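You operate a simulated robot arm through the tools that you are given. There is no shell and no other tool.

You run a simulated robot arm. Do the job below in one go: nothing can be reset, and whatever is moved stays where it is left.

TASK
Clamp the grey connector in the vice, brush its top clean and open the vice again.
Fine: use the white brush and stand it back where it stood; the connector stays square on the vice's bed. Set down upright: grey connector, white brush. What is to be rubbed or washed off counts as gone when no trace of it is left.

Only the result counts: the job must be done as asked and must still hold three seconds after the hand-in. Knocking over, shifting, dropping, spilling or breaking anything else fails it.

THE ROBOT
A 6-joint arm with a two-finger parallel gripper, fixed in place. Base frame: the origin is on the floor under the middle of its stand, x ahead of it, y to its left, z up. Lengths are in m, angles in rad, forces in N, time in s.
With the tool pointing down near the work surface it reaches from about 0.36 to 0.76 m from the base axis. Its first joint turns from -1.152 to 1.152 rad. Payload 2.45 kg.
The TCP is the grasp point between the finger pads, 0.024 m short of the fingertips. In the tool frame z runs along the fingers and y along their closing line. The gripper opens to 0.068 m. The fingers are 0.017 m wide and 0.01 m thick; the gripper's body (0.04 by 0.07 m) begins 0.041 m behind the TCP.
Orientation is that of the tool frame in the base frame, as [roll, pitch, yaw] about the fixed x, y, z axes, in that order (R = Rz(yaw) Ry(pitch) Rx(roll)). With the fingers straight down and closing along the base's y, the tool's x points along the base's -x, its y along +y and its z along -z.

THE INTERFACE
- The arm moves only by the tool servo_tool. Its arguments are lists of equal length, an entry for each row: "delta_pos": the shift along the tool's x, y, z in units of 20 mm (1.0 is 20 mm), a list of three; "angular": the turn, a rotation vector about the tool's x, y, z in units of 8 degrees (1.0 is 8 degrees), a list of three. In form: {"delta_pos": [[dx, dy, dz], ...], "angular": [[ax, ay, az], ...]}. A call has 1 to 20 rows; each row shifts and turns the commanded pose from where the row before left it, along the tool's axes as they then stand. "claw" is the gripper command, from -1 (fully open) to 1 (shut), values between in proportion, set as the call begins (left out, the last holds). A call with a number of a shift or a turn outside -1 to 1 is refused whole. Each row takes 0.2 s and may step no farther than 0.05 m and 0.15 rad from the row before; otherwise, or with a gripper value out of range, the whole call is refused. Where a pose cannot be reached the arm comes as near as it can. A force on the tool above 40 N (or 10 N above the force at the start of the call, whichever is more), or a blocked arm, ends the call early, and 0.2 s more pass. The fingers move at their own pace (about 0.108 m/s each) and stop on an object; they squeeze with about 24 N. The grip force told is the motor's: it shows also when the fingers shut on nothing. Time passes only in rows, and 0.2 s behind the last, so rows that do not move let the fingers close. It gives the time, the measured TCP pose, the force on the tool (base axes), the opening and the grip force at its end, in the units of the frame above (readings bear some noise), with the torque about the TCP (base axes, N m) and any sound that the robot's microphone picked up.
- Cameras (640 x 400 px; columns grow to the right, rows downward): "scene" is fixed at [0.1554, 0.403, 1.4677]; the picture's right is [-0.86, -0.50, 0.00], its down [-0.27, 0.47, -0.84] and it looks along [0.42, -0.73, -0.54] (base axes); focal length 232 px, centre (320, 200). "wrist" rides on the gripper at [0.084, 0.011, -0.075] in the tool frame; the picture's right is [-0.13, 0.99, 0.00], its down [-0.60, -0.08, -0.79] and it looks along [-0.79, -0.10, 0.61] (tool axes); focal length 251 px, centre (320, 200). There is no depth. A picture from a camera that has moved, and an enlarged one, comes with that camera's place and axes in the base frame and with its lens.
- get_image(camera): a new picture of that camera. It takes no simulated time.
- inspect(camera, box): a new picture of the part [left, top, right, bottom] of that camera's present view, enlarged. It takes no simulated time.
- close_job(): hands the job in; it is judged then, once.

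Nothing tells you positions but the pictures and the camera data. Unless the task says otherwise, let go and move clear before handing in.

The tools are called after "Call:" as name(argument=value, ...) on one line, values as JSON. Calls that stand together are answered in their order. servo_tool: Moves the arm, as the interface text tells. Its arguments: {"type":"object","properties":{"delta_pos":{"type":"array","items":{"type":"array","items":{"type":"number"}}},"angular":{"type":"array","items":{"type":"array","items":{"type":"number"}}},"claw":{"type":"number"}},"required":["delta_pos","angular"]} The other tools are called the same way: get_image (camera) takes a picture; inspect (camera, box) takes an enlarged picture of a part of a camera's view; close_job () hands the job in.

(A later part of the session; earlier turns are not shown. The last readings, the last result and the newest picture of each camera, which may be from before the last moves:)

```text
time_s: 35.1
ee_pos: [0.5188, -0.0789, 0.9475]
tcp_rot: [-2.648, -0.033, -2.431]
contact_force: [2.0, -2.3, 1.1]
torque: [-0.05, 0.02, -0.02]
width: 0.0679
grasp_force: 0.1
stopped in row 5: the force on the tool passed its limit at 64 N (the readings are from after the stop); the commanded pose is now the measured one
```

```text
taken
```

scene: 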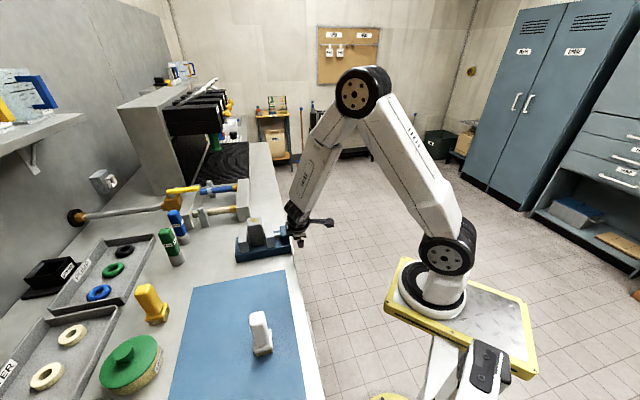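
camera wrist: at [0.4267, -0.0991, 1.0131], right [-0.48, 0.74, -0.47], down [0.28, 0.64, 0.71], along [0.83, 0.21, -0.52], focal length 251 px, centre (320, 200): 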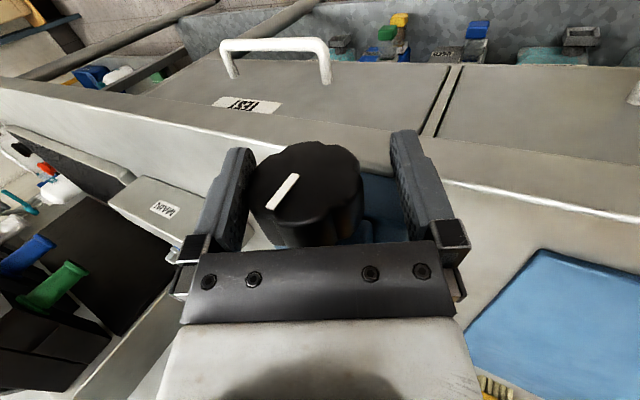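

The arm drifted during the tilt and a finger pressed on the knob; it stopped by itself. I check whether the vice or connector moved.

Call:
inspect(camera="scene", box=[235, 210, 310, 260])

Call:
inspect(camera="wrist", box=[200, 110, 440, 270])

```text
8.00 times, centred on (272, 235) of scene
camera zoom: at [0.1553, 0.403, 1.4677], right [-0.86, -0.5, 0.0], down [-0.27, 0.47, -0.84], along [0.42, -0.73, -0.54], focal length 1857 px, centre (700, -80)
```

zoom: 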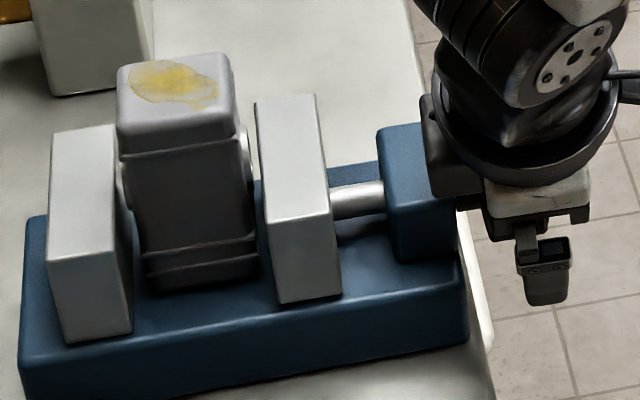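

```text
2.50 times, centred on (320, 190) of wrist
camera zoom: at [0.4267, -0.0991, 1.0131], right [-0.48, 0.74, -0.47], down [0.28, 0.64, 0.71], along [0.83, 0.21, -0.52], focal length 629 px, centre (320, 225)
```

zoom: 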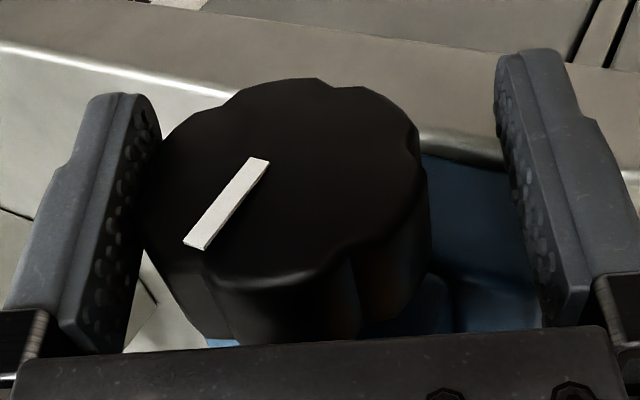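

The vice and connector did not move; only the arm drifted. I'll correct the pose slowly back onto the knob axis and see whether the arm tracks when moved gently.

Call:
servo_tool(delta_pos=[[-0.1225, -0.08, 0.0175], [-0.1225, -0.08, 0.0175], [-0.1225, -0.08, 0.0175], [-0.1225, -0.08, 0.0175], [0, 0, 0], [0, 0, 0]], angular=[[0, -0.115, -0.09], [0, -0.115, -0.09], [0, -0.115, -0.09], [0, -0.115, -0.09], [0, 0, 0], [0, 0, 0]])

Call:
get_image(camera="wrist")

```text
time_s: 36.5
ee_pos: [0.5285, -0.0767, 0.9493]
tcp_rot: [-2.651, -0.004, -2.357]
contact_force: [0.2, 0.8, -0.8]
torque: [0.01, 0.01, -0.01]
width: 0.0681
grasp_force: 0.0
```

```text
taken
camera wrist: at [0.4383, -0.1049, 1.012], right [-0.53, 0.71, -0.47], down [0.21, 0.64, 0.73], along [0.82, 0.29, -0.49], focal length 251 px, centre (320, 200)
```

wrist: 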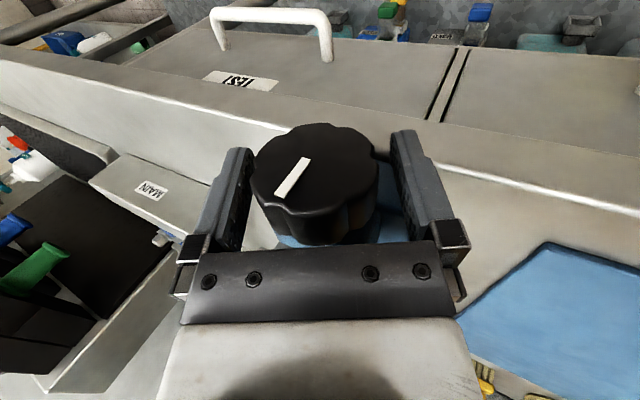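

The arm converged when moved slowly, so it was a tracking lag. I continue tilting slowly.

Call:
servo_tool(delta_pos=[[-0.02, -0.02, 0], [0, 0, 0], [0, 0, 0], [0, 0, 0], [0, 0, 0], [0, 0, 0]], angular=[[0.3, 0, 0], [0.4, 0, 0], [0.4, 0, 0], [0.4, 0, 0], [0, 0, 0], [0, 0, 0]])

Call:
get_image(camera="wrist")

```text
time_s: 37.9
ee_pos: [0.5311, -0.0769, 0.9494]
tcp_rot: [-2.442, -0.004, -2.357]
contact_force: [-0.3, 0.2, 0.3]
torque: [0.0, 0.0, -0.01]
width: 0.068
grasp_force: 0.1
```

```text
taken
camera wrist: at [0.4311, -0.0965, 1.0011], right [-0.45, 0.63, -0.64], down [0.11, 0.75, 0.66], along [0.89, 0.22, -0.4], focal length 251 px, centre (320, 200)
```

wrist: 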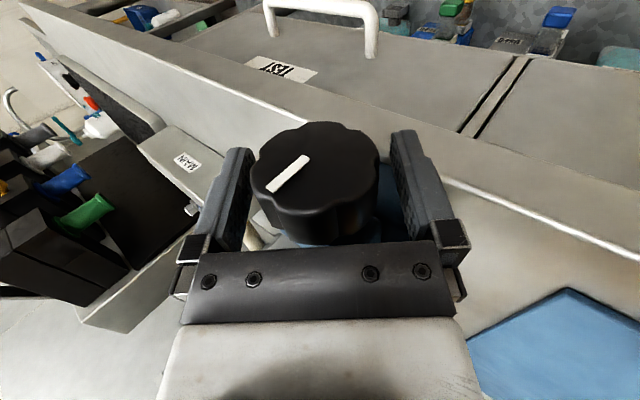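

Tilted 40° and on axis. I grip the knob now.

Call:
servo_tool(delta_pos=[[0, 0, 0], [0, 0, 0], [0, 0, 0], [0, 0, 0]], angular=[[0, 0, 0], [0, 0, 0], [0, 0, 0], [0, 0, 0]], claw=1)

Call:
get_image(camera="wrist")

```text
time_s: 38.9
ee_pos: [0.5312, -0.0771, 0.9503]
tcp_rot: [-2.438, -0.003, -2.358]
contact_force: [4.4, -6.3, 5.0]
torque: [-0.09, 0.08, -0.07]
width: 0.0508
grasp_force: 44.2
```

```text
taken
camera wrist: at [0.4316, -0.097, 1.0016], right [-0.44, 0.63, -0.64], down [0.11, 0.75, 0.65], along [0.89, 0.22, -0.4], focal length 251 px, centre (320, 200)
```

wrist: 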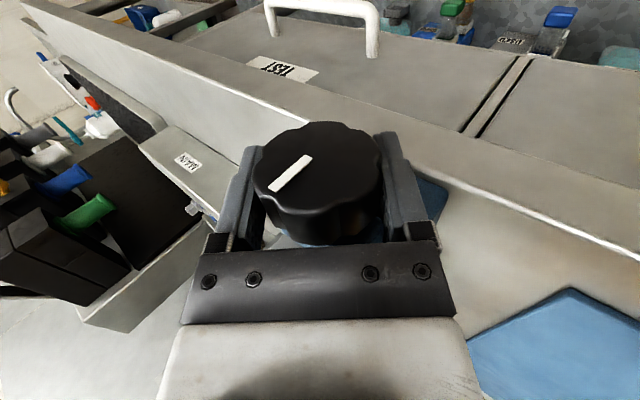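

The knob is gripped (51 mm). I now turn clockwise as seen from the knob's end (negative about tool x), slowly, watching the torque.

Call:
servo_tool(delta_pos=[[0, -0.03, 0], [0, 0, 0], [0, 0, 0], [0, 0, 0], [0, 0, 0], [0, 0, 0], [0, 0, 0], [0, 0, 0], [0, 0, 0], [0, 0, 0], [0, 0, 0]], angular=[[-0.2, 0, 0], [-0.4, 0, 0], [-0.4, 0, 0], [-0.4, 0, 0], [-0.4, 0, 0], [-0.4, 0, 0], [-0.4, 0, 0], [-0.4, 0, 0], [-0.4, 0, 0], [-0.4, 0, 0], [0, 0, 0]])

Call:
get_image(camera="wrist")

Call:
inspect(camera="scene", box=[235, 210, 310, 260])

```text
time_s: 41.3
ee_pos: [0.5314, -0.0776, 0.95]
tcp_rot: [-2.972, -0.003, -2.355]
contact_force: [9.5, 7.7, 5.2]
torque: [-0.23, 0.21, 0.16]
width: 0.0509
grasp_force: 44.9
```

```text
taken
camera wrist: at [0.4554, -0.1204, 1.0236], right [-0.6, 0.78, -0.17], down [0.39, 0.47, 0.79], along [0.7, 0.41, -0.59], focal length 251 px, centre (320, 200)
```

wrist: 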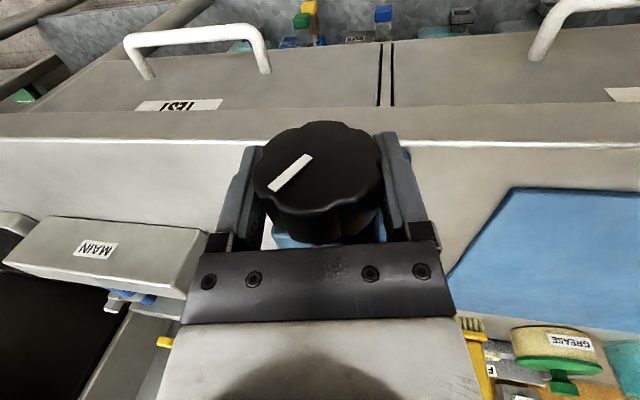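

```text
8.00 times, centred on (272, 235) of scene
camera zoom: at [0.1555, 0.4033, 1.4676], right [-0.86, -0.5, 0.0], down [-0.27, 0.47, -0.84], along [0.42, -0.73, -0.54], focal length 1857 px, centre (700, -80)
```

zoom: 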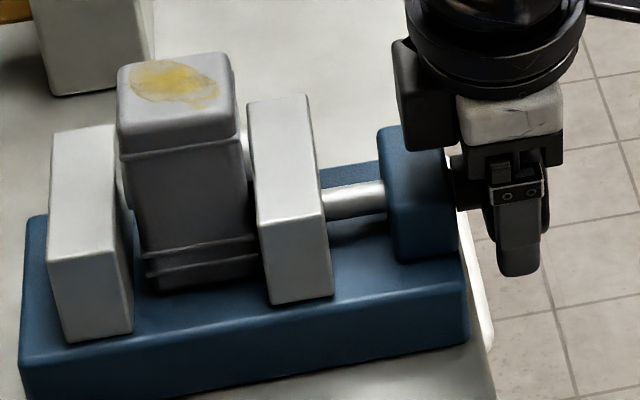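

Turning works. The jaw moved about 3 mm toward the connector for about 31°, and the knob tries to travel inward with the screw. I continue the same way, letting the tool follow along slightly.

Call:
servo_tool(delta_pos=[[-0.08, 0, 0], [-0.017, 0, 0], [-0.017, 0, 0], [-0.017, 0, 0], [-0.017, 0, 0], [-0.017, 0, 0], [0, 0, 0]], angular=[[-0.2, 0, 0], [-0.4, 0, 0], [-0.4, 0, 0], [-0.4, 0, 0], [-0.4, 0, 0], [-0.4, 0, 0], [0, 0, 0]])

Call:
get_image(camera="wrist")

Call:
inspect(camera="scene", box=[235, 210, 310, 260])

```text
time_s: 42.9
ee_pos: [0.5317, -0.0777, 0.9491]
tcp_rot: [3.002, -0.006, -2.356]
contact_force: [-10.7, -28.5, 5.8]
torque: [-0.1, 0.16, -0.29]
width: 0.0505
grasp_force: 44.4
```

```text
taken
camera wrist: at [0.4719, -0.1363, 1.0266], right [-0.6, 0.79, 0.14], down [0.56, 0.3, 0.77], along [0.57, 0.54, -0.62], focal length 251 px, centre (320, 200)
```

wrist: 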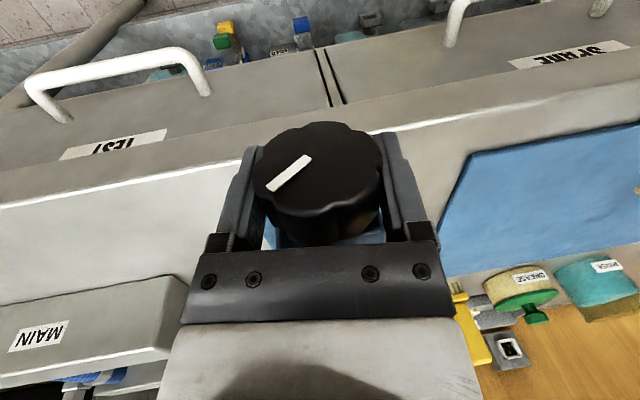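

```text
8.00 times, centred on (272, 235) of scene
camera zoom: at [0.155, 0.4022, 1.4679], right [-0.86, -0.5, 0.0], down [-0.27, 0.47, -0.84], along [0.42, -0.73, -0.54], focal length 1857 px, centre (700, -80)
```

zoom: 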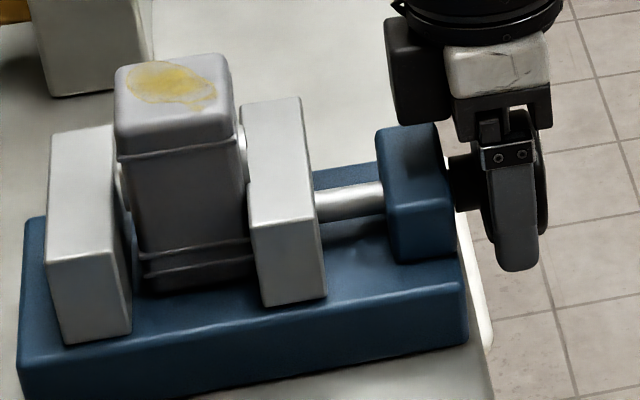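

The jaw closes well, but the knob does not travel axially — my following pushed on it. I back off that 2–3 mm and keep turning in small amounts.

Call:
servo_tool(delta_pos=[[0.06, -0.03, 0], [0.06, -0.02, 0], [0, 0, 0]], angular=[[0, 0, 0], [0, 0, 0], [0, 0, 0]])

Call:
servo_tool(delta_pos=[[0, 0, 0], [0, 0, 0], [0, 0, 0], [0, 0, 0]], angular=[[-0.3, 0, 0], [-0.3, 0, 0], [-0.3, 0, 0], [0, 0, 0]])

Call:
inspect(camera="scene", box=[235, 210, 310, 260])

```text
time_s: 43.7
ee_pos: [0.5322, -0.077, 0.9489]
tcp_rot: [3.004, -0.002, -2.357]
contact_force: [-5.9, -3.6, 10.0]
torque: [-0.39, 0.4, -0.07]
width: 0.0502
grasp_force: 44.7
```

```text
time_s: 44.7
ee_pos: [0.5324, -0.0756, 0.9494]
tcp_rot: [2.875, -0.005, -2.357]
contact_force: [-1.9, 6.1, -3.7]
torque: [0.48, -0.48, 0.36]
width: 0.0502
grasp_force: 45.4
```

```text
8.00 times, centred on (272, 235) of scene
camera zoom: at [0.1554, 0.4032, 1.4676], right [-0.86, -0.5, 0.0], down [-0.27, 0.47, -0.84], along [0.42, -0.73, -0.54], focal length 1857 px, centre (700, -80)
```

zoom: 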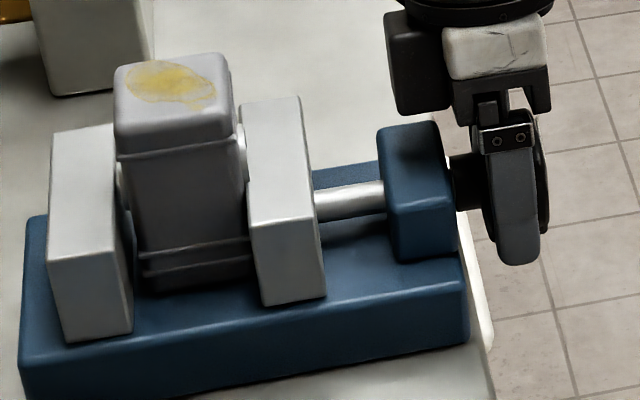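

Call:
inspect(camera="scene", box=[240, 215, 280, 250])

Call:
get_image(camera="wrist")

```text
11.43 times, centred on (260, 232) of scene
camera zoom: at [0.1554, 0.4032, 1.4676], right [-0.86, -0.5, 0.0], down [-0.27, 0.47, -0.84], along [0.42, -0.73, -0.54], focal length 2653 px, centre (1006, -171)
```

zoom: 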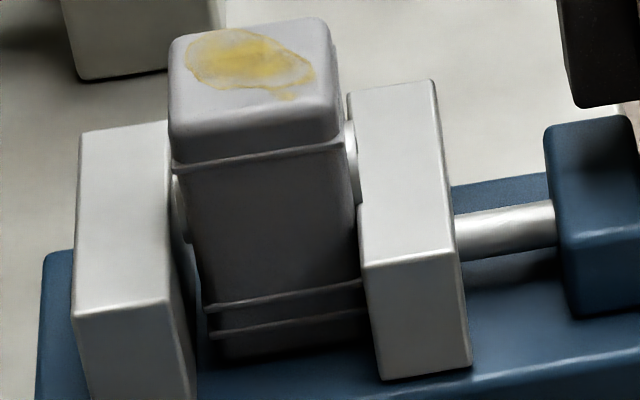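

```text
taken
camera wrist: at [0.4786, -0.143, 1.0259], right [-0.59, 0.77, 0.26], down [0.63, 0.23, 0.74], along [0.51, 0.6, -0.62], focal length 251 px, centre (320, 200)
```

wrist: 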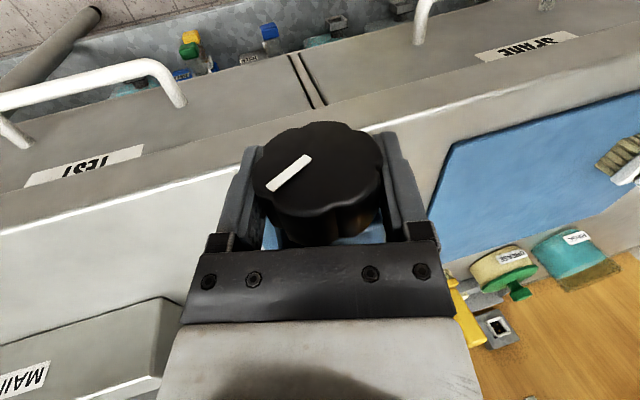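

The jaw is at or just short of the connector's ring. I keep turning gently, watching for torque building up about the knob axis.

Call:
servo_tool(delta_pos=[[0, 0, 0], [0, 0, 0], [0, 0, 0], [0, 0, 0]], angular=[[-0.3, 0, 0], [-0.3, 0, 0], [-0.3, 0, 0], [0, 0, 0]])

Call:
inspect(camera="scene", box=[240, 215, 280, 250])

Call:
servo_tool(delta_pos=[[0, 0, 0], [0, 0, 0], [0, 0, 0], [0, 0, 0]], angular=[[-0.3, 0, 0], [-0.3, 0, 0], [-0.3, 0, 0], [0, 0, 0]])

Call:
inspect(camera="scene", box=[240, 215, 280, 250])

Call:
get_image(camera="wrist")

```text
time_s: 45.7
ee_pos: [0.5318, -0.0763, 0.9496]
tcp_rot: [2.751, -0.002, -2.355]
contact_force: [-3.7, 19.6, -2.6]
torque: [-0.21, 0.19, 0.16]
width: 0.0502
grasp_force: 45.0
```

```text
11.43 times, centred on (260, 232) of scene
camera zoom: at [0.1553, 0.4036, 1.4675], right [-0.86, -0.5, 0.0], down [-0.27, 0.47, -0.84], along [0.42, -0.73, -0.54], focal length 2653 px, centre (1006, -171)
```

zoom: 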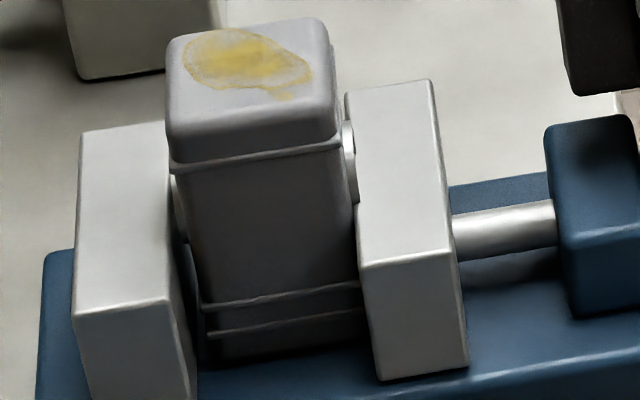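

```text
time_s: 46.7
ee_pos: [0.532, -0.0753, 0.949]
tcp_rot: [2.625, -0.002, -2.356]
contact_force: [-6.9, 27.6, -4.6]
torque: [-0.16, 0.12, 0.06]
width: 0.0503
grasp_force: 45.0
```

```text
11.43 times, centred on (260, 232) of scene
camera zoom: at [0.1552, 0.4038, 1.4675], right [-0.86, -0.5, 0.0], down [-0.27, 0.47, -0.84], along [0.42, -0.73, -0.54], focal length 2653 px, centre (1006, -171)
```

zoom: 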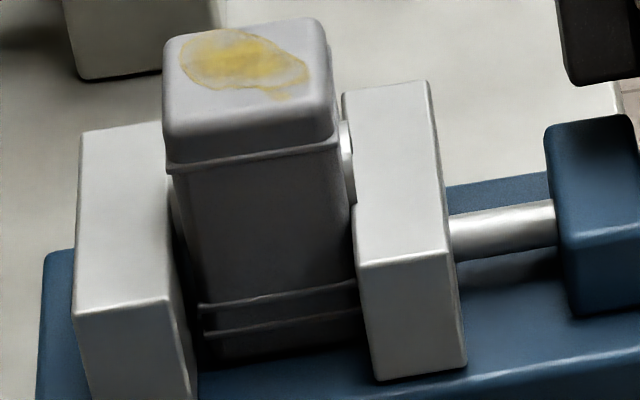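

```text
taken
camera wrist: at [0.4916, -0.156, 1.0216], right [-0.52, 0.7, 0.49], down [0.75, 0.1, 0.65], along [0.41, 0.7, -0.58], focal length 251 px, centre (320, 200)
```

wrist: 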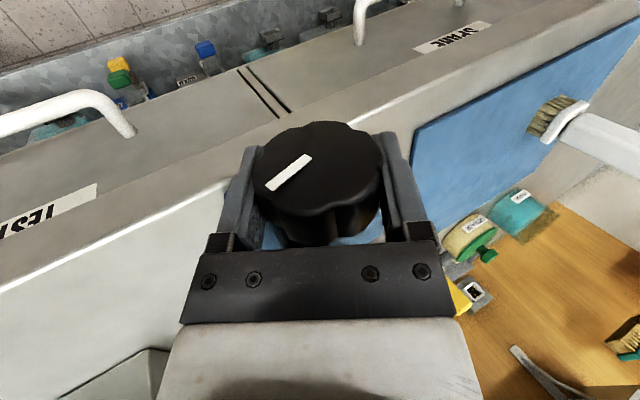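

The jaw now pushes the connector toward the fixed jaw, and it stays upright. I relieve the side load a little and keep turning.

Call:
servo_tool(delta_pos=[[-0.03, 0.06, 0], [0, 0, 0], [0, 0, 0], [0, 0, 0], [0, 0, 0]], angular=[[0, 0, 0], [-0.3, 0, 0], [-0.3, 0, 0], [-0.3, 0, 0], [0, 0, 0]])

Call:
inspect(camera="scene", box=[240, 215, 280, 250])

Call:
servo_tool(delta_pos=[[0, 0, 0], [0, 0, 0], [0, 0, 0], [0, 0, 0]], angular=[[-0.3, 0, 0], [-0.3, 0, 0], [-0.3, 0, 0], [0, 0, 0]])

Call:
inspect(camera="scene", box=[240, 215, 280, 250])

Call:
get_image(camera="wrist")

```text
time_s: 47.9
ee_pos: [0.5309, -0.0764, 0.9498]
tcp_rot: [2.5, -0.003, -2.356]
contact_force: [-3.0, 15.4, -10.3]
torque: [-0.2, 0.08, 0.53]
width: 0.0499
grasp_force: 45.0
```

```text
11.43 times, centred on (260, 232) of scene
camera zoom: at [0.1555, 0.4034, 1.4675], right [-0.86, -0.5, 0.0], down [-0.27, 0.47, -0.84], along [0.42, -0.73, -0.54], focal length 2653 px, centre (1006, -171)
```

zoom: 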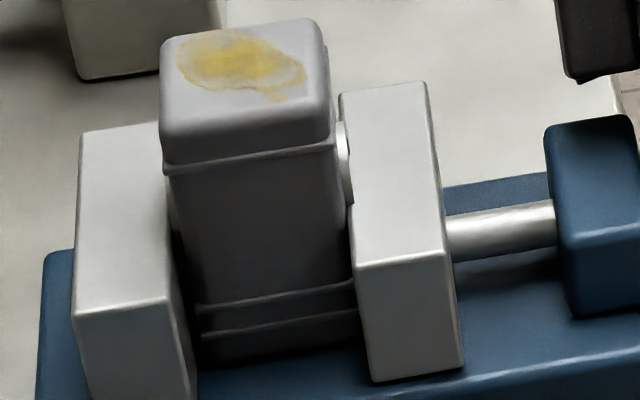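

```text
time_s: 48.9
ee_pos: [0.5319, -0.076, 0.949]
tcp_rot: [2.375, -0.003, -2.356]
contact_force: [-1.8, 15.7, -5.3]
torque: [-0.44, 0.4, 0.75]
width: 0.0505
grasp_force: 44.8
```

```text
11.43 times, centred on (260, 232) of scene
camera zoom: at [0.1554, 0.4034, 1.4675], right [-0.86, -0.5, 0.0], down [-0.27, 0.47, -0.84], along [0.42, -0.73, -0.54], focal length 2653 px, centre (1006, -171)
```

zoom: 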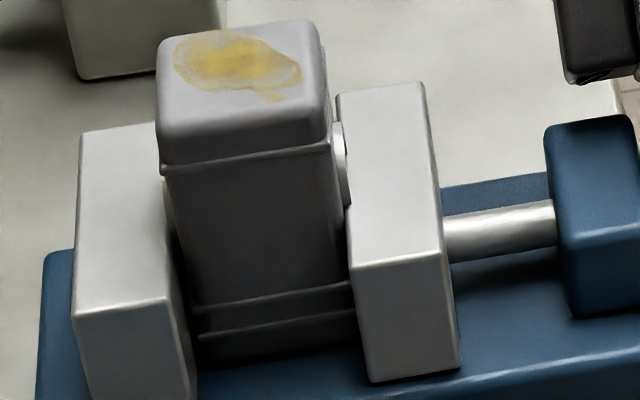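

```text
taken
camera wrist: at [0.5031, -0.1677, 1.0128], right [-0.41, 0.6, 0.69], down [0.86, 0.0, 0.52], along [0.31, 0.8, -0.51], focal length 251 px, centre (320, 200)
```

wrist: 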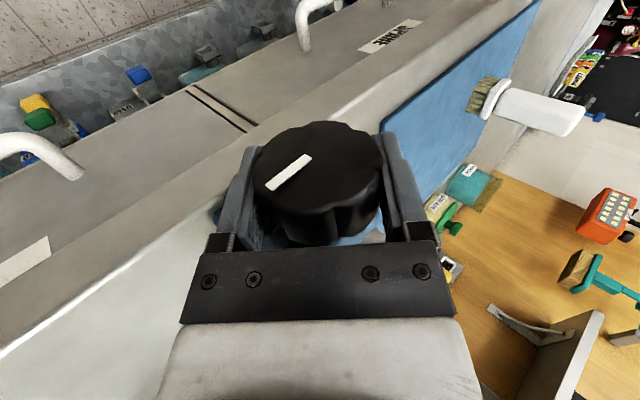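

Still moving: the jaw has pushed the connector about 3 mm and it should be near the fixed jaw. I continue turning in small steps.

Call:
servo_tool(delta_pos=[[0, 0.03, 0], [0, 0, 0], [0, 0, 0], [0, 0, 0]], angular=[[-0.3, 0, 0], [-0.3, 0, 0], [-0.3, 0, 0], [0, 0, 0]])

Call:
inspect(camera="scene", box=[240, 215, 280, 250])

Call:
servo_tool(delta_pos=[[0, 0, 0], [0, 0, 0], [0, 0, 0], [0, 0, 0]], angular=[[-0.3, 0, 0], [-0.3, 0, 0], [-0.3, 0, 0], [0, 0, 0]])

Call:
inspect(camera="scene", box=[240, 215, 280, 250])

Call:
get_image(camera="wrist")

```text
time_s: 49.9
ee_pos: [0.5304, -0.0762, 0.9503]
tcp_rot: [2.25, -0.003, -2.358]
contact_force: [-3.2, 4.9, -13.0]
torque: [0.5, -0.49, 0.36]
width: 0.0503
grasp_force: 45.0
```

```text
11.43 times, centred on (260, 232) of scene
camera zoom: at [0.1555, 0.4031, 1.4676], right [-0.86, -0.5, 0.0], down [-0.27, 0.47, -0.84], along [0.42, -0.73, -0.54], focal length 2653 px, centre (1006, -171)
```

zoom: 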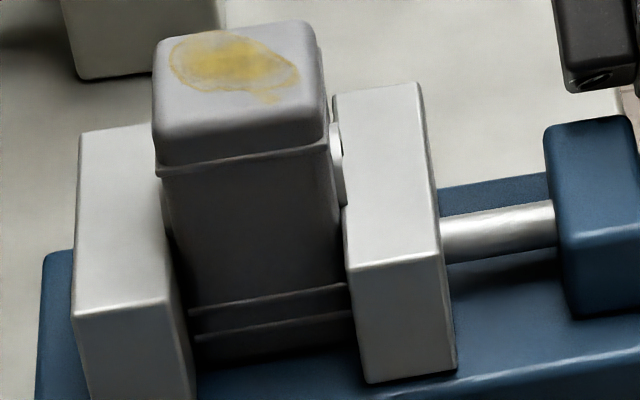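

```text
time_s: 50.9
ee_pos: [0.5304, -0.0757, 0.9499]
tcp_rot: [2.125, -0.006, -2.355]
contact_force: [-6.6, -9.3, -21.1]
torque: [0.64, -0.62, 0.11]
width: 0.0501
grasp_force: 44.8
```

```text
11.43 times, centred on (260, 232) of scene
camera zoom: at [0.1556, 0.4027, 1.4677], right [-0.86, -0.5, 0.0], down [-0.27, 0.47, -0.84], along [0.42, -0.73, -0.54], focal length 2653 px, centre (1006, -171)
```

zoom: 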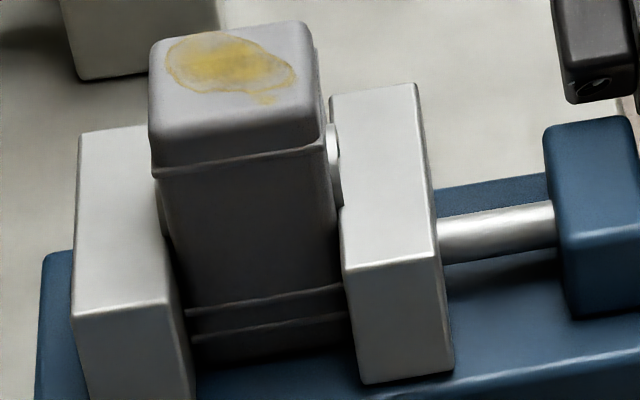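

```text
taken
camera wrist: at [0.5129, -0.1775, 1.0002], right [-0.27, 0.46, 0.84], down [0.93, -0.08, 0.35], along [0.23, 0.88, -0.41], focal length 251 px, centre (320, 200)
```

wrist: 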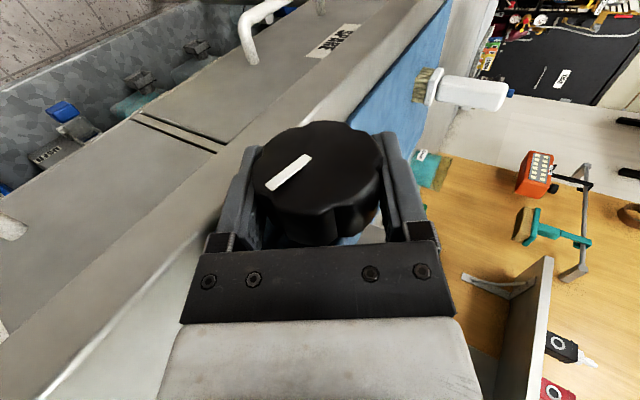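

Tracking is good at -58° tilt and the connector is still sliding. I correct the slight offset and continue a bit further.

Call:
servo_tool(delta_pos=[[0, -0.04, 0.025], [0, 0, 0], [0, 0, 0], [0, 0, 0]], angular=[[-0.2, 0, 0], [-0.3, 0, 0], [-0.3, 0, 0], [0, 0, 0]])

Call:
inspect(camera="scene", box=[240, 215, 280, 250])

Call:
get_image(camera="scene")

```text
time_s: 51.9
ee_pos: [0.5311, -0.0772, 0.9496]
tcp_rot: [2.012, -0.003, -2.356]
contact_force: [-6.5, -15.9, -2.1]
torque: [-0.24, 0.22, 0.11]
width: 0.0503
grasp_force: 44.5
```

```text
11.43 times, centred on (260, 232) of scene
camera zoom: at [0.1552, 0.4025, 1.4678], right [-0.86, -0.5, 0.0], down [-0.27, 0.47, -0.84], along [0.42, -0.73, -0.54], focal length 2653 px, centre (1006, -171)
```

zoom: 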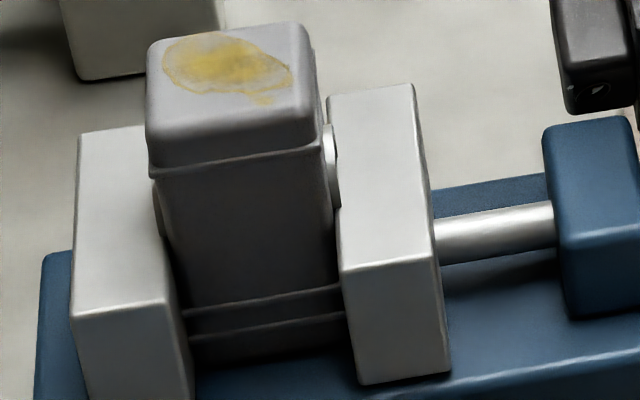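

```text
taken
```

scene: 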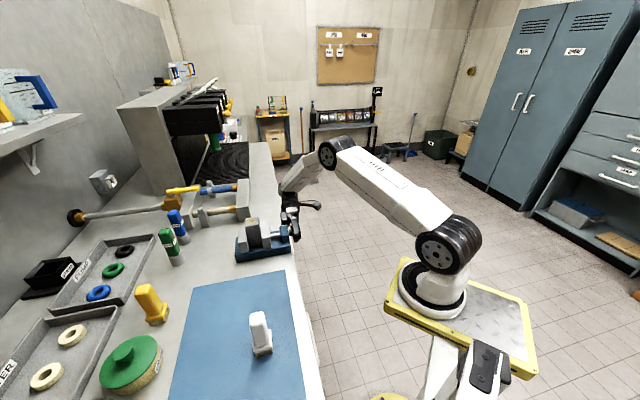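

The tool is at -65° tilt, so I release the knob, rotate back with open fingers and take another bite.

Call:
servo_tool(delta_pos=[[0, 0, 0], [0, 0, 0], [0, 0, 0]], angular=[[0, 0, 0], [0, 0, 0], [0, 0, 0]], claw=-1)

Call:
get_image(camera="wrist")

Call:
inspect(camera="scene", box=[240, 215, 280, 250])

```text
time_s: 52.7
ee_pos: [0.5326, -0.0739, 0.9494]
tcp_rot: [2.012, -0.004, -2.354]
contact_force: [-0.7, 0.1, 1.1]
torque: [0.0, 0.0, 0.0]
width: 0.0685
grasp_force: 0.1
```

```text
taken
camera wrist: at [0.5166, -0.1799, 0.9927], right [-0.21, 0.39, 0.9], down [0.96, -0.1, 0.27], along [0.2, 0.91, -0.36], focal length 251 px, centre (320, 200)
```

wrist: 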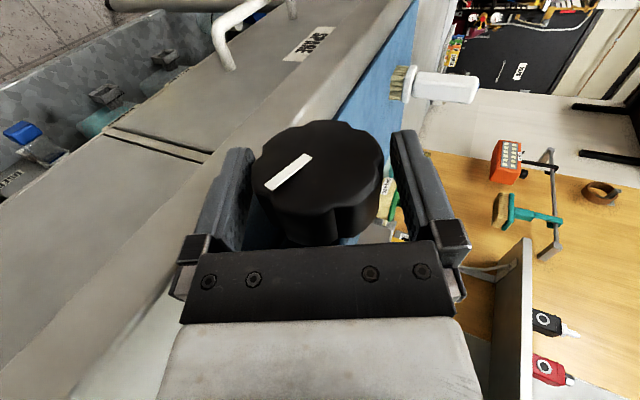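

```text
11.43 times, centred on (260, 232) of scene
camera zoom: at [0.1554, 0.403, 1.4677], right [-0.86, -0.5, 0.0], down [-0.27, 0.47, -0.84], along [0.42, -0.73, -0.54], focal length 2653 px, centre (1006, -171)
```

zoom: 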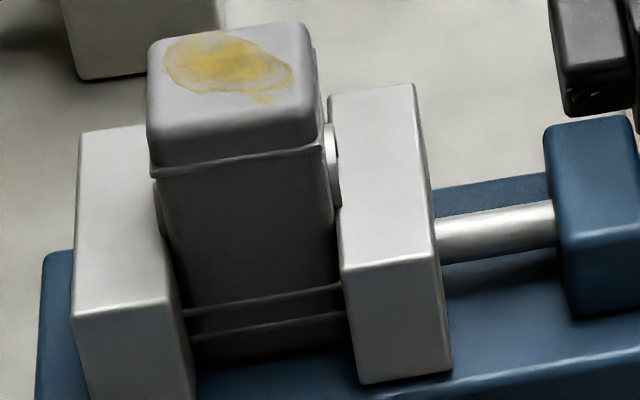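

Free and centred. I rotate back slowly with open fingers.

Call:
servo_tool(delta_pos=[[0.15, 0, 0], [0, 0, 0], [0, 0, 0], [0, 0, 0], [0, 0, 0], [0, 0, 0], [0, 0, 0], [0, 0, 0], [0, 0, 0], [0, 0, 0], [0, 0, 0], [0, 0, 0], [0, 0, 0]], angular=[[0, 0, 0], [0.3, 0, 0], [0.5, 0, 0], [0.5, 0, 0], [0.5, 0, 0], [0.5, 0, 0], [0.5, 0, 0], [0.5, 0, 0], [0.5, 0, 0], [0.5, 0, 0], [0.5, 0, 0], [0.5, 0, 0], [0, 0, 0]])

Call:
servo_tool(delta_pos=[[0, 0, 0], [0, 0, 0], [0, 0, 0], [0, 0, 0], [0, 0, 0], [0, 0, 0], [0, 0, 0], [0, 0, 0], [0, 0, 0], [0, 0, 0], [0, 0, 0], [0, 0, 0], [0, 0, 0]], angular=[[0.3, 0, 0], [0.5, 0, 0], [0.5, 0, 0], [0.5, 0, 0], [0.5, 0, 0], [0.5, 0, 0], [0.5, 0, 0], [0.5, 0, 0], [0.5, 0, 0], [0.5, 0, 0], [0.5, 0, 0], [0, 0, 0], [0, 0, 0]])

Call:
get_image(camera="wrist")

```text
time_s: 55.5
ee_pos: [0.5292, -0.0783, 0.9496]
tcp_rot: [2.756, -0.004, -2.356]
contact_force: [0.7, -0.2, 0.0]
torque: [0.0, 0.01, -0.02]
width: 0.0681
grasp_force: 0.0
```

```text
time_s: 58.3
ee_pos: [0.5286, -0.0786, 0.9494]
tcp_rot: [-2.788, 0.0, -2.356]
contact_force: [-0.9, -0.2, 0.1]
torque: [-0.01, 0.05, -0.01]
width: 0.0677
grasp_force: 0.0
```

```text
taken
camera wrist: at [0.4441, -0.1124, 1.0181], right [-0.57, 0.75, -0.34], down [0.29, 0.57, 0.77], along [0.77, 0.34, -0.54], focal length 251 px, centre (320, 200)
```

wrist: 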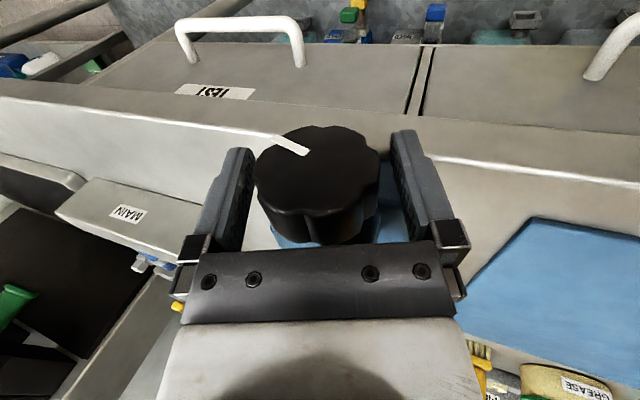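

Back at +20° and centred, and the knob held its position. I grip again and continue closing.

Call:
servo_tool(delta_pos=[[0, 0, 0], [0, 0, 0], [0, 0, 0], [0, 0, 0]], angular=[[0, 0, 0], [0, 0, 0], [0, 0, 0], [0, 0, 0]], claw=1)

Call:
servo_tool(delta_pos=[[0, 0, 0], [0, 0, 0], [0, 0, 0], [0, 0, 0], [0, 0, 0]], angular=[[-0.2, 0, 0], [-0.3, 0, 0], [-0.3, 0, 0], [-0.3, 0, 0], [0, 0, 0]])

Call:
inspect(camera="scene", box=[240, 215, 280, 250])

Call:
get_image(camera="wrist")

```text
time_s: 59.3
ee_pos: [0.5292, -0.0787, 0.9503]
tcp_rot: [-2.789, -0.003, -2.359]
contact_force: [5.5, -8.5, 1.9]
torque: [-0.03, -0.04, -0.22]
width: 0.0506
grasp_force: 45.1
```

```text
time_s: 60.5
ee_pos: [0.5309, -0.0789, 0.9503]
tcp_rot: [-2.943, -0.002, -2.357]
contact_force: [7.5, -13.3, 6.5]
torque: [-0.52, 0.07, -0.22]
width: 0.0505
grasp_force: 45.1
```

```text
11.43 times, centred on (260, 232) of scene
camera zoom: at [0.1554, 0.4027, 1.4677], right [-0.86, -0.5, 0.0], down [-0.27, 0.47, -0.84], along [0.42, -0.73, -0.54], focal length 2653 px, centre (1006, -171)
```

zoom: 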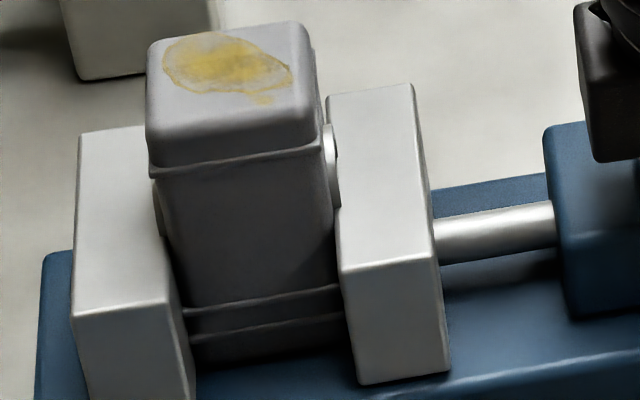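

```text
taken
camera wrist: at [0.4522, -0.1205, 1.023], right [-0.6, 0.78, -0.2], down [0.37, 0.48, 0.79], along [0.71, 0.4, -0.58], focal length 251 px, centre (320, 200)
```

wrist: 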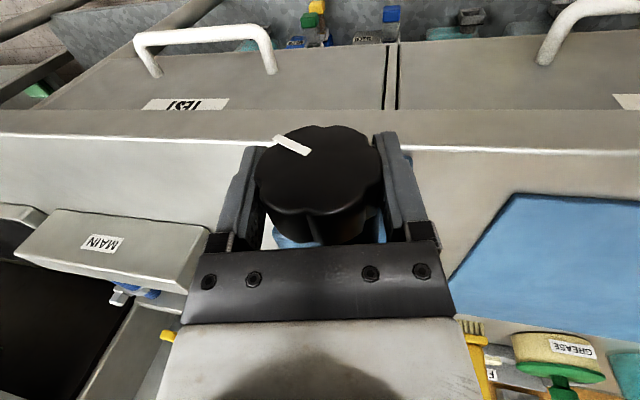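

A resisting torque (~0.3 N·m about the knob axis) is appearing, so the connector is nearly pinched. I continue in small steps.

Call:
servo_tool(delta_pos=[[-0.03, -0.03, 0], [0, 0, 0], [0, 0, 0], [0, 0, 0]], angular=[[-0.2, 0, 0], [-0.2, 0, 0], [-0.2, 0, 0], [0, 0, 0]])

Call:
inspect(camera="scene", box=[240, 215, 280, 250])

Call:
get_image(camera="wrist")

```text
time_s: 61.5
ee_pos: [0.5299, -0.0778, 0.95]
tcp_rot: [-3.03, -0.003, -2.358]
contact_force: [-5.8, -12.6, 22.6]
torque: [-0.34, -0.44, -0.23]
width: 0.0508
grasp_force: 44.9
```

```text
11.43 times, centred on (260, 232) of scene
camera zoom: at [0.1548, 0.4027, 1.4678], right [-0.86, -0.5, 0.0], down [-0.27, 0.47, -0.84], along [0.42, -0.73, -0.54], focal length 2653 px, centre (1006, -171)
```

zoom: 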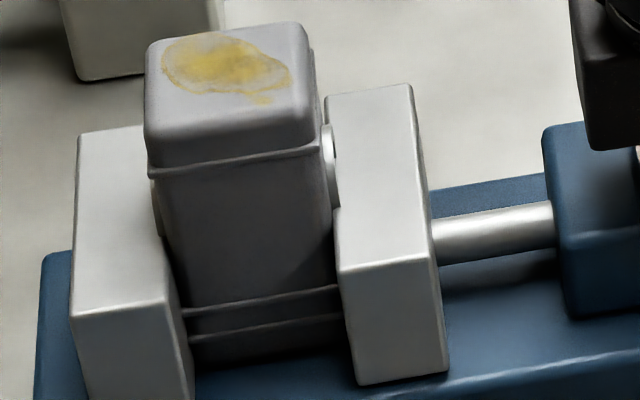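

```text
taken
camera wrist: at [0.4567, -0.1247, 1.025], right [-0.61, 0.79, -0.11], down [0.42, 0.44, 0.8], along [0.68, 0.43, -0.6], focal length 251 px, centre (320, 200)
```

wrist: 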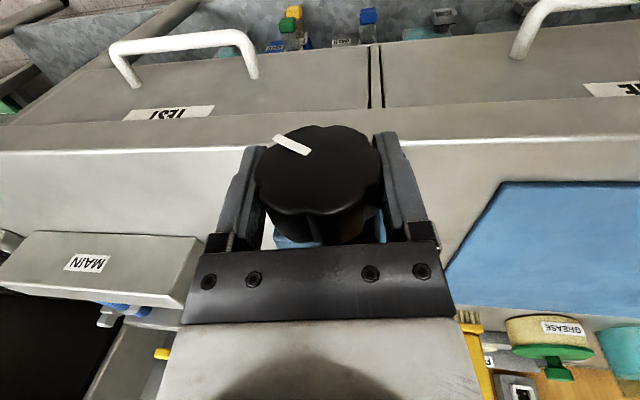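

Resisting torque is up to about 0.55 N·m, and the jaw no longer advances visibly. A small extra turn will make it firm.

Call:
servo_tool(delta_pos=[[0.03, 0, -0.03], [0, 0, 0], [0, 0, 0]], angular=[[-0.2, 0, 0], [-0.2, 0, 0], [0, 0, 0]])

Call:
inspect(camera="scene", box=[240, 215, 280, 250])

```text
time_s: 62.3
ee_pos: [0.5291, -0.0778, 0.9505]
tcp_rot: [-3.082, -0.002, -2.357]
contact_force: [3.0, -10.3, 4.7]
torque: [-0.33, -0.63, -0.33]
width: 0.0507
grasp_force: 45.4
```

```text
11.43 times, centred on (260, 232) of scene
camera zoom: at [0.1554, 0.4027, 1.4677], right [-0.86, -0.5, 0.0], down [-0.27, 0.47, -0.84], along [0.42, -0.73, -0.54], focal length 2653 px, centre (1006, -171)
```

zoom: 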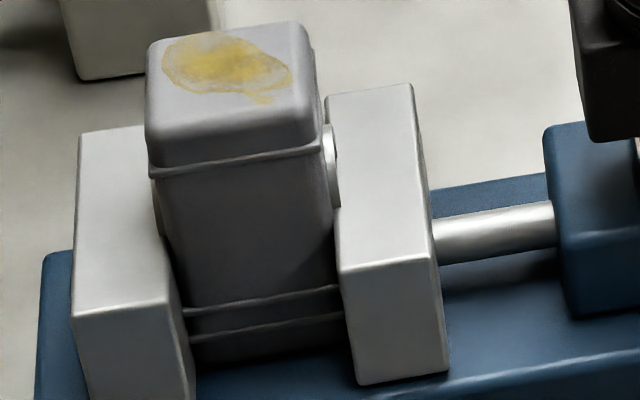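

Call:
servo_tool(delta_pos=[[0, -0.02, 0], [0, 0, 0], [0, 0, 0]], angular=[[-0.2, 0, 0], [-0.2, 0, 0], [0, 0, 0]])

Call:
servo_tool(delta_pos=[[0, 0, 0], [0, 0, 0], [0, 0, 0]], angular=[[-0.2, 0, 0], [-0.2, 0, 0], [0, 0, 0]])

Call:
get_image(camera="wrist")

Call:
inspect(camera="scene", box=[240, 215, 280, 250])

```text
time_s: 63.1
ee_pos: [0.5305, -0.0781, 0.9495]
tcp_rot: [-3.139, -0.004, -2.358]
contact_force: [2.3, -6.7, -1.2]
torque: [-0.43, -0.66, -0.13]
width: 0.0509
grasp_force: 44.9
```

```text
time_s: 63.9
ee_pos: [0.5294, -0.0781, 0.9497]
tcp_rot: [3.087, -0.004, -2.357]
contact_force: [-1.0, -2.3, 4.4]
torque: [-0.72, -0.61, -0.16]
width: 0.0507
grasp_force: 45.0
```

```text
taken
camera wrist: at [0.4657, -0.1336, 1.0272], right [-0.61, 0.79, 0.05], down [0.51, 0.34, 0.79], along [0.6, 0.51, -0.62], focal length 251 px, centre (320, 200)
```

wrist: 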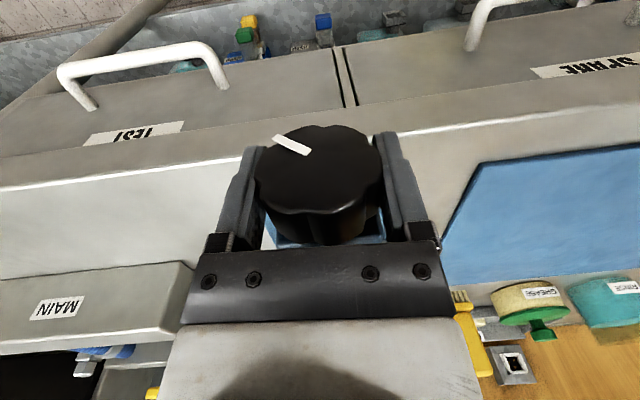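

```text
11.43 times, centred on (260, 232) of scene
camera zoom: at [0.1553, 0.403, 1.4677], right [-0.86, -0.5, 0.0], down [-0.27, 0.47, -0.84], along [0.42, -0.73, -0.54], focal length 2653 px, centre (1006, -171)
```

zoom: 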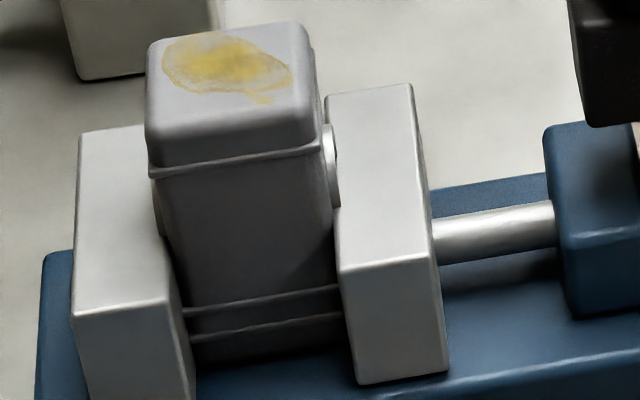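

The connector is firmly clamped: about 0.94 N·m resisting torque and the jaw at a standstill. The tool is nearly vertical now, so I release, lift straight off and check.

Call:
servo_tool(delta_pos=[[0, 0, 0], [0, 0, 0], [0, 0, 0]], angular=[[0, 0, 0], [0, 0, 0], [0, 0, 0]], claw=-1)

Call:
get_image(camera="wrist")

```text
time_s: 64.7
ee_pos: [0.5297, -0.0777, 0.9501]
tcp_rot: [3.088, -0.004, -2.355]
contact_force: [-0.2, -0.1, -0.1]
torque: [-0.01, 0.02, 0.0]
width: 0.0679
grasp_force: 0.1
```

```text
taken
camera wrist: at [0.4658, -0.1335, 1.027], right [-0.61, 0.79, 0.05], down [0.51, 0.34, 0.79], along [0.6, 0.51, -0.62], focal length 251 px, centre (320, 200)
```

wrist: 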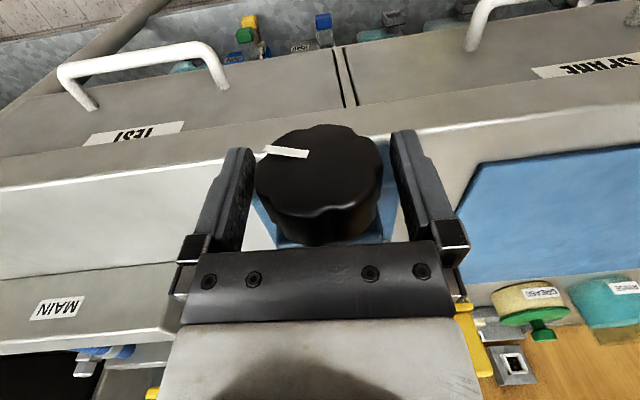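

The knob relaxed back a little on release. I lift off and check whether the jaw still holds the connector.

Call:
servo_tool(delta_pos=[[0, 0, 0], [0, 0, -0.5], [0, 0, -0.9], [0, 0, -0.9], [0, 0, -0.9], [0, 0, -0.9], [0, 0, -0.9], [0, 0, -0.9], [0, 0, -0.9], [0, 0, 0]], angular=[[0.4, 0, 0], [0, 0, 0], [0, 0, 0], [0, 0, 0], [0, 0, 0], [0, 0, 0], [0, 0, 0], [0, 0, 0], [0, 0, 0], [0, 0, 0]])

Call:
inspect(camera="scene", box=[240, 215, 280, 250])

Call:
inspect(camera="wrist", box=[240, 0, 410, 240])

Call:
inspect(camera="wrist", box=[270, 90, 390, 230])

```text
time_s: 66.9
ee_pos: [0.5309, -0.0785, 1.0872]
tcp_rot: [-3.14, -0.003, -2.356]
contact_force: [-0.4, -0.1, -0.3]
torque: [0.0, 0.0, 0.05]
width: 0.068
grasp_force: 0.0
```

```text
11.43 times, centred on (260, 232) of scene
camera zoom: at [0.1554, 0.403, 1.4677], right [-0.86, -0.5, 0.0], down [-0.27, 0.47, -0.84], along [0.42, -0.73, -0.54], focal length 2653 px, centre (1006, -171)
```

zoom: 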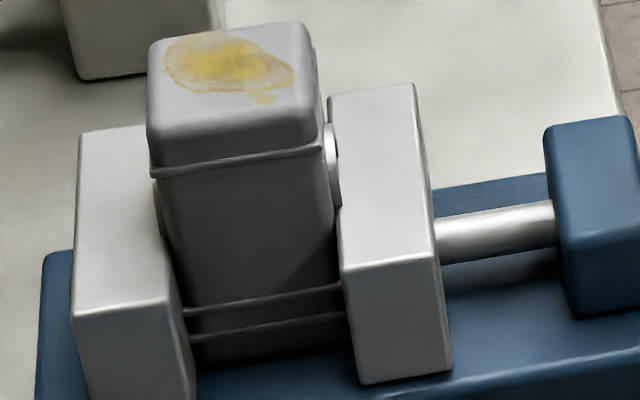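

```text
1.67 times, centred on (325, 120) of wrist
camera zoom: at [0.463, -0.1303, 1.1633], right [-0.61, 0.79, 0.0], down [0.48, 0.37, 0.79], along [0.63, 0.48, -0.61], focal length 419 px, centre (312, 333)
```

zoom: 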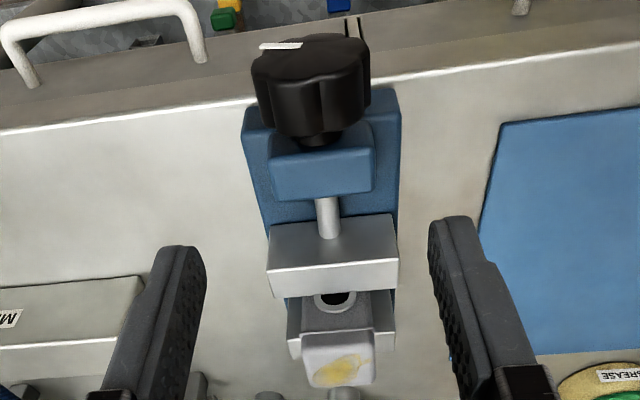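

```text
2.86 times, centred on (330, 160) of wrist
camera zoom: at [0.463, -0.1303, 1.1633], right [-0.61, 0.79, 0.0], down [0.48, 0.37, 0.79], along [0.63, 0.48, -0.61], focal length 718 px, centre (291, 314)
```

zoom: 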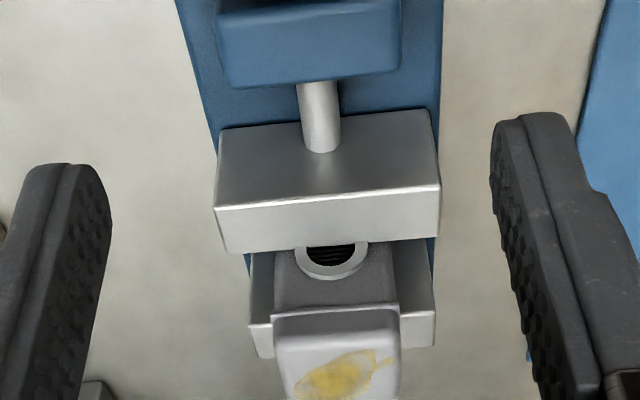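

The jaw is tight against the connector's front ring, with the back ring against the fixed jaw, and it is still upright and square. Next I move over to the brush for a close-up of its orientation.

Call:
servo_tool(delta_pos=[[-0.235, 0.945, -0.185], [-0.235, 0.945, -0.185], [-0.235, 0.945, -0.185], [-0.235, 0.945, -0.185], [-0.235, 0.945, -0.185], [-0.235, 0.945, -0.185], [-0.235, 0.945, -0.185], [-0.235, 0.945, -0.185], [-0.235, 0.945, -0.185], [-0.235, 0.945, -0.185], [-0.235, 0.945, -0.185], [-0.235, 0.945, -0.185], [-0.235, 0.945, -0.185], [-0.235, 0.945, -0.185], [-0.235, 0.945, -0.185], [-0.235, 0.945, -0.185], [-0.235, 0.945, -0.185], [0, 0, 0]], angular=[[0, 0, 0], [0, 0, 0], [0, 0, 0], [0, 0, 0], [0, 0, 0], [0, 0, 0], [0, 0, 0], [0, 0, 0], [0, 0, 0], [0, 0, 0], [0, 0, 0], [0, 0, 0], [0, 0, 0], [0, 0, 0], [0, 0, 0], [0, 0, 0], [0, 0, 0], [0, 0, 0]])

Call:
get_image(camera="wrist")

Call:
inspect(camera="wrist", box=[250, 0, 400, 180])

Call:
inspect(camera="scene", box=[225, 205, 305, 265])

```text
time_s: 70.7
ee_pos: [0.3586, 0.2061, 1.1481]
tcp_rot: [3.141, -0.004, -2.355]
contact_force: [0.0, 0.1, 0.8]
torque: [0.0, 0.03, 0.01]
width: 0.0681
grasp_force: 0.0
```

```text
taken
camera wrist: at [0.2914, 0.1533, 1.225], right [-0.61, 0.79, 0.0], down [0.48, 0.37, 0.79], along [0.63, 0.48, -0.61], focal length 251 px, centre (320, 200)
```

wrist: 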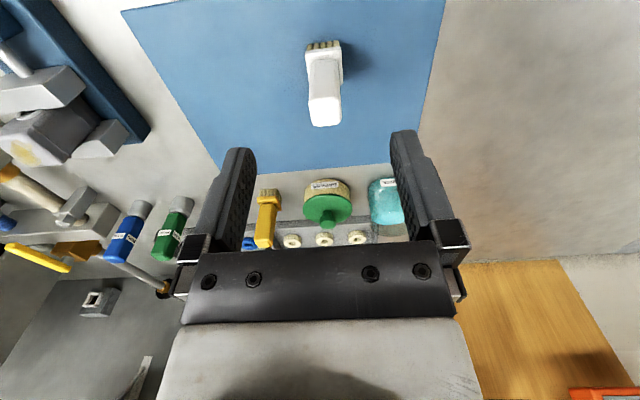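

```text
2.22 times, centred on (325, 90) of wrist
camera zoom: at [0.2914, 0.1533, 1.225], right [-0.61, 0.79, 0.0], down [0.48, 0.37, 0.79], along [0.63, 0.48, -0.61], focal length 559 px, centre (309, 444)
```

zoom: 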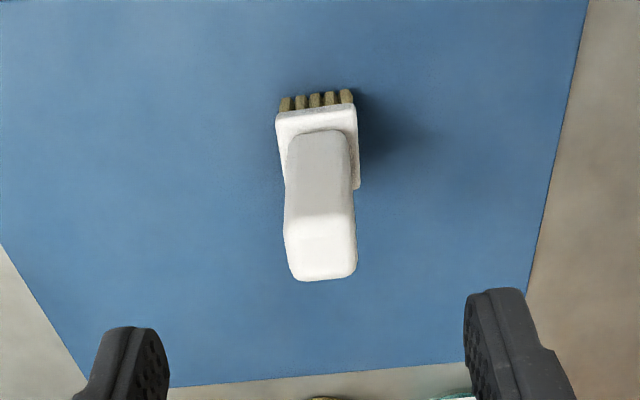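

```text
6.67 times, centred on (265, 235) of scene
camera zoom: at [0.1554, 0.403, 1.4677], right [-0.86, -0.5, 0.0], down [-0.27, 0.47, -0.84], along [0.42, -0.73, -0.54], focal length 1547 px, centre (687, -33)
```

zoom: 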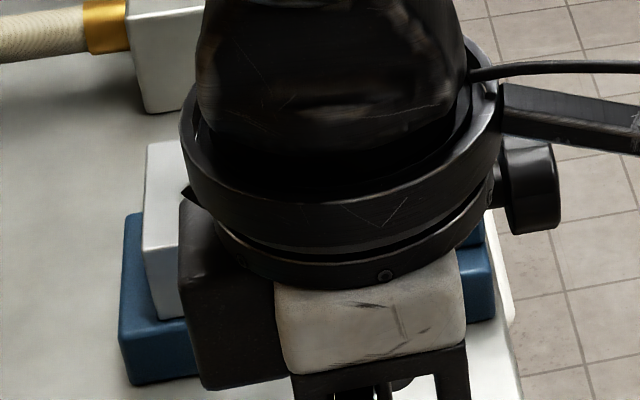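

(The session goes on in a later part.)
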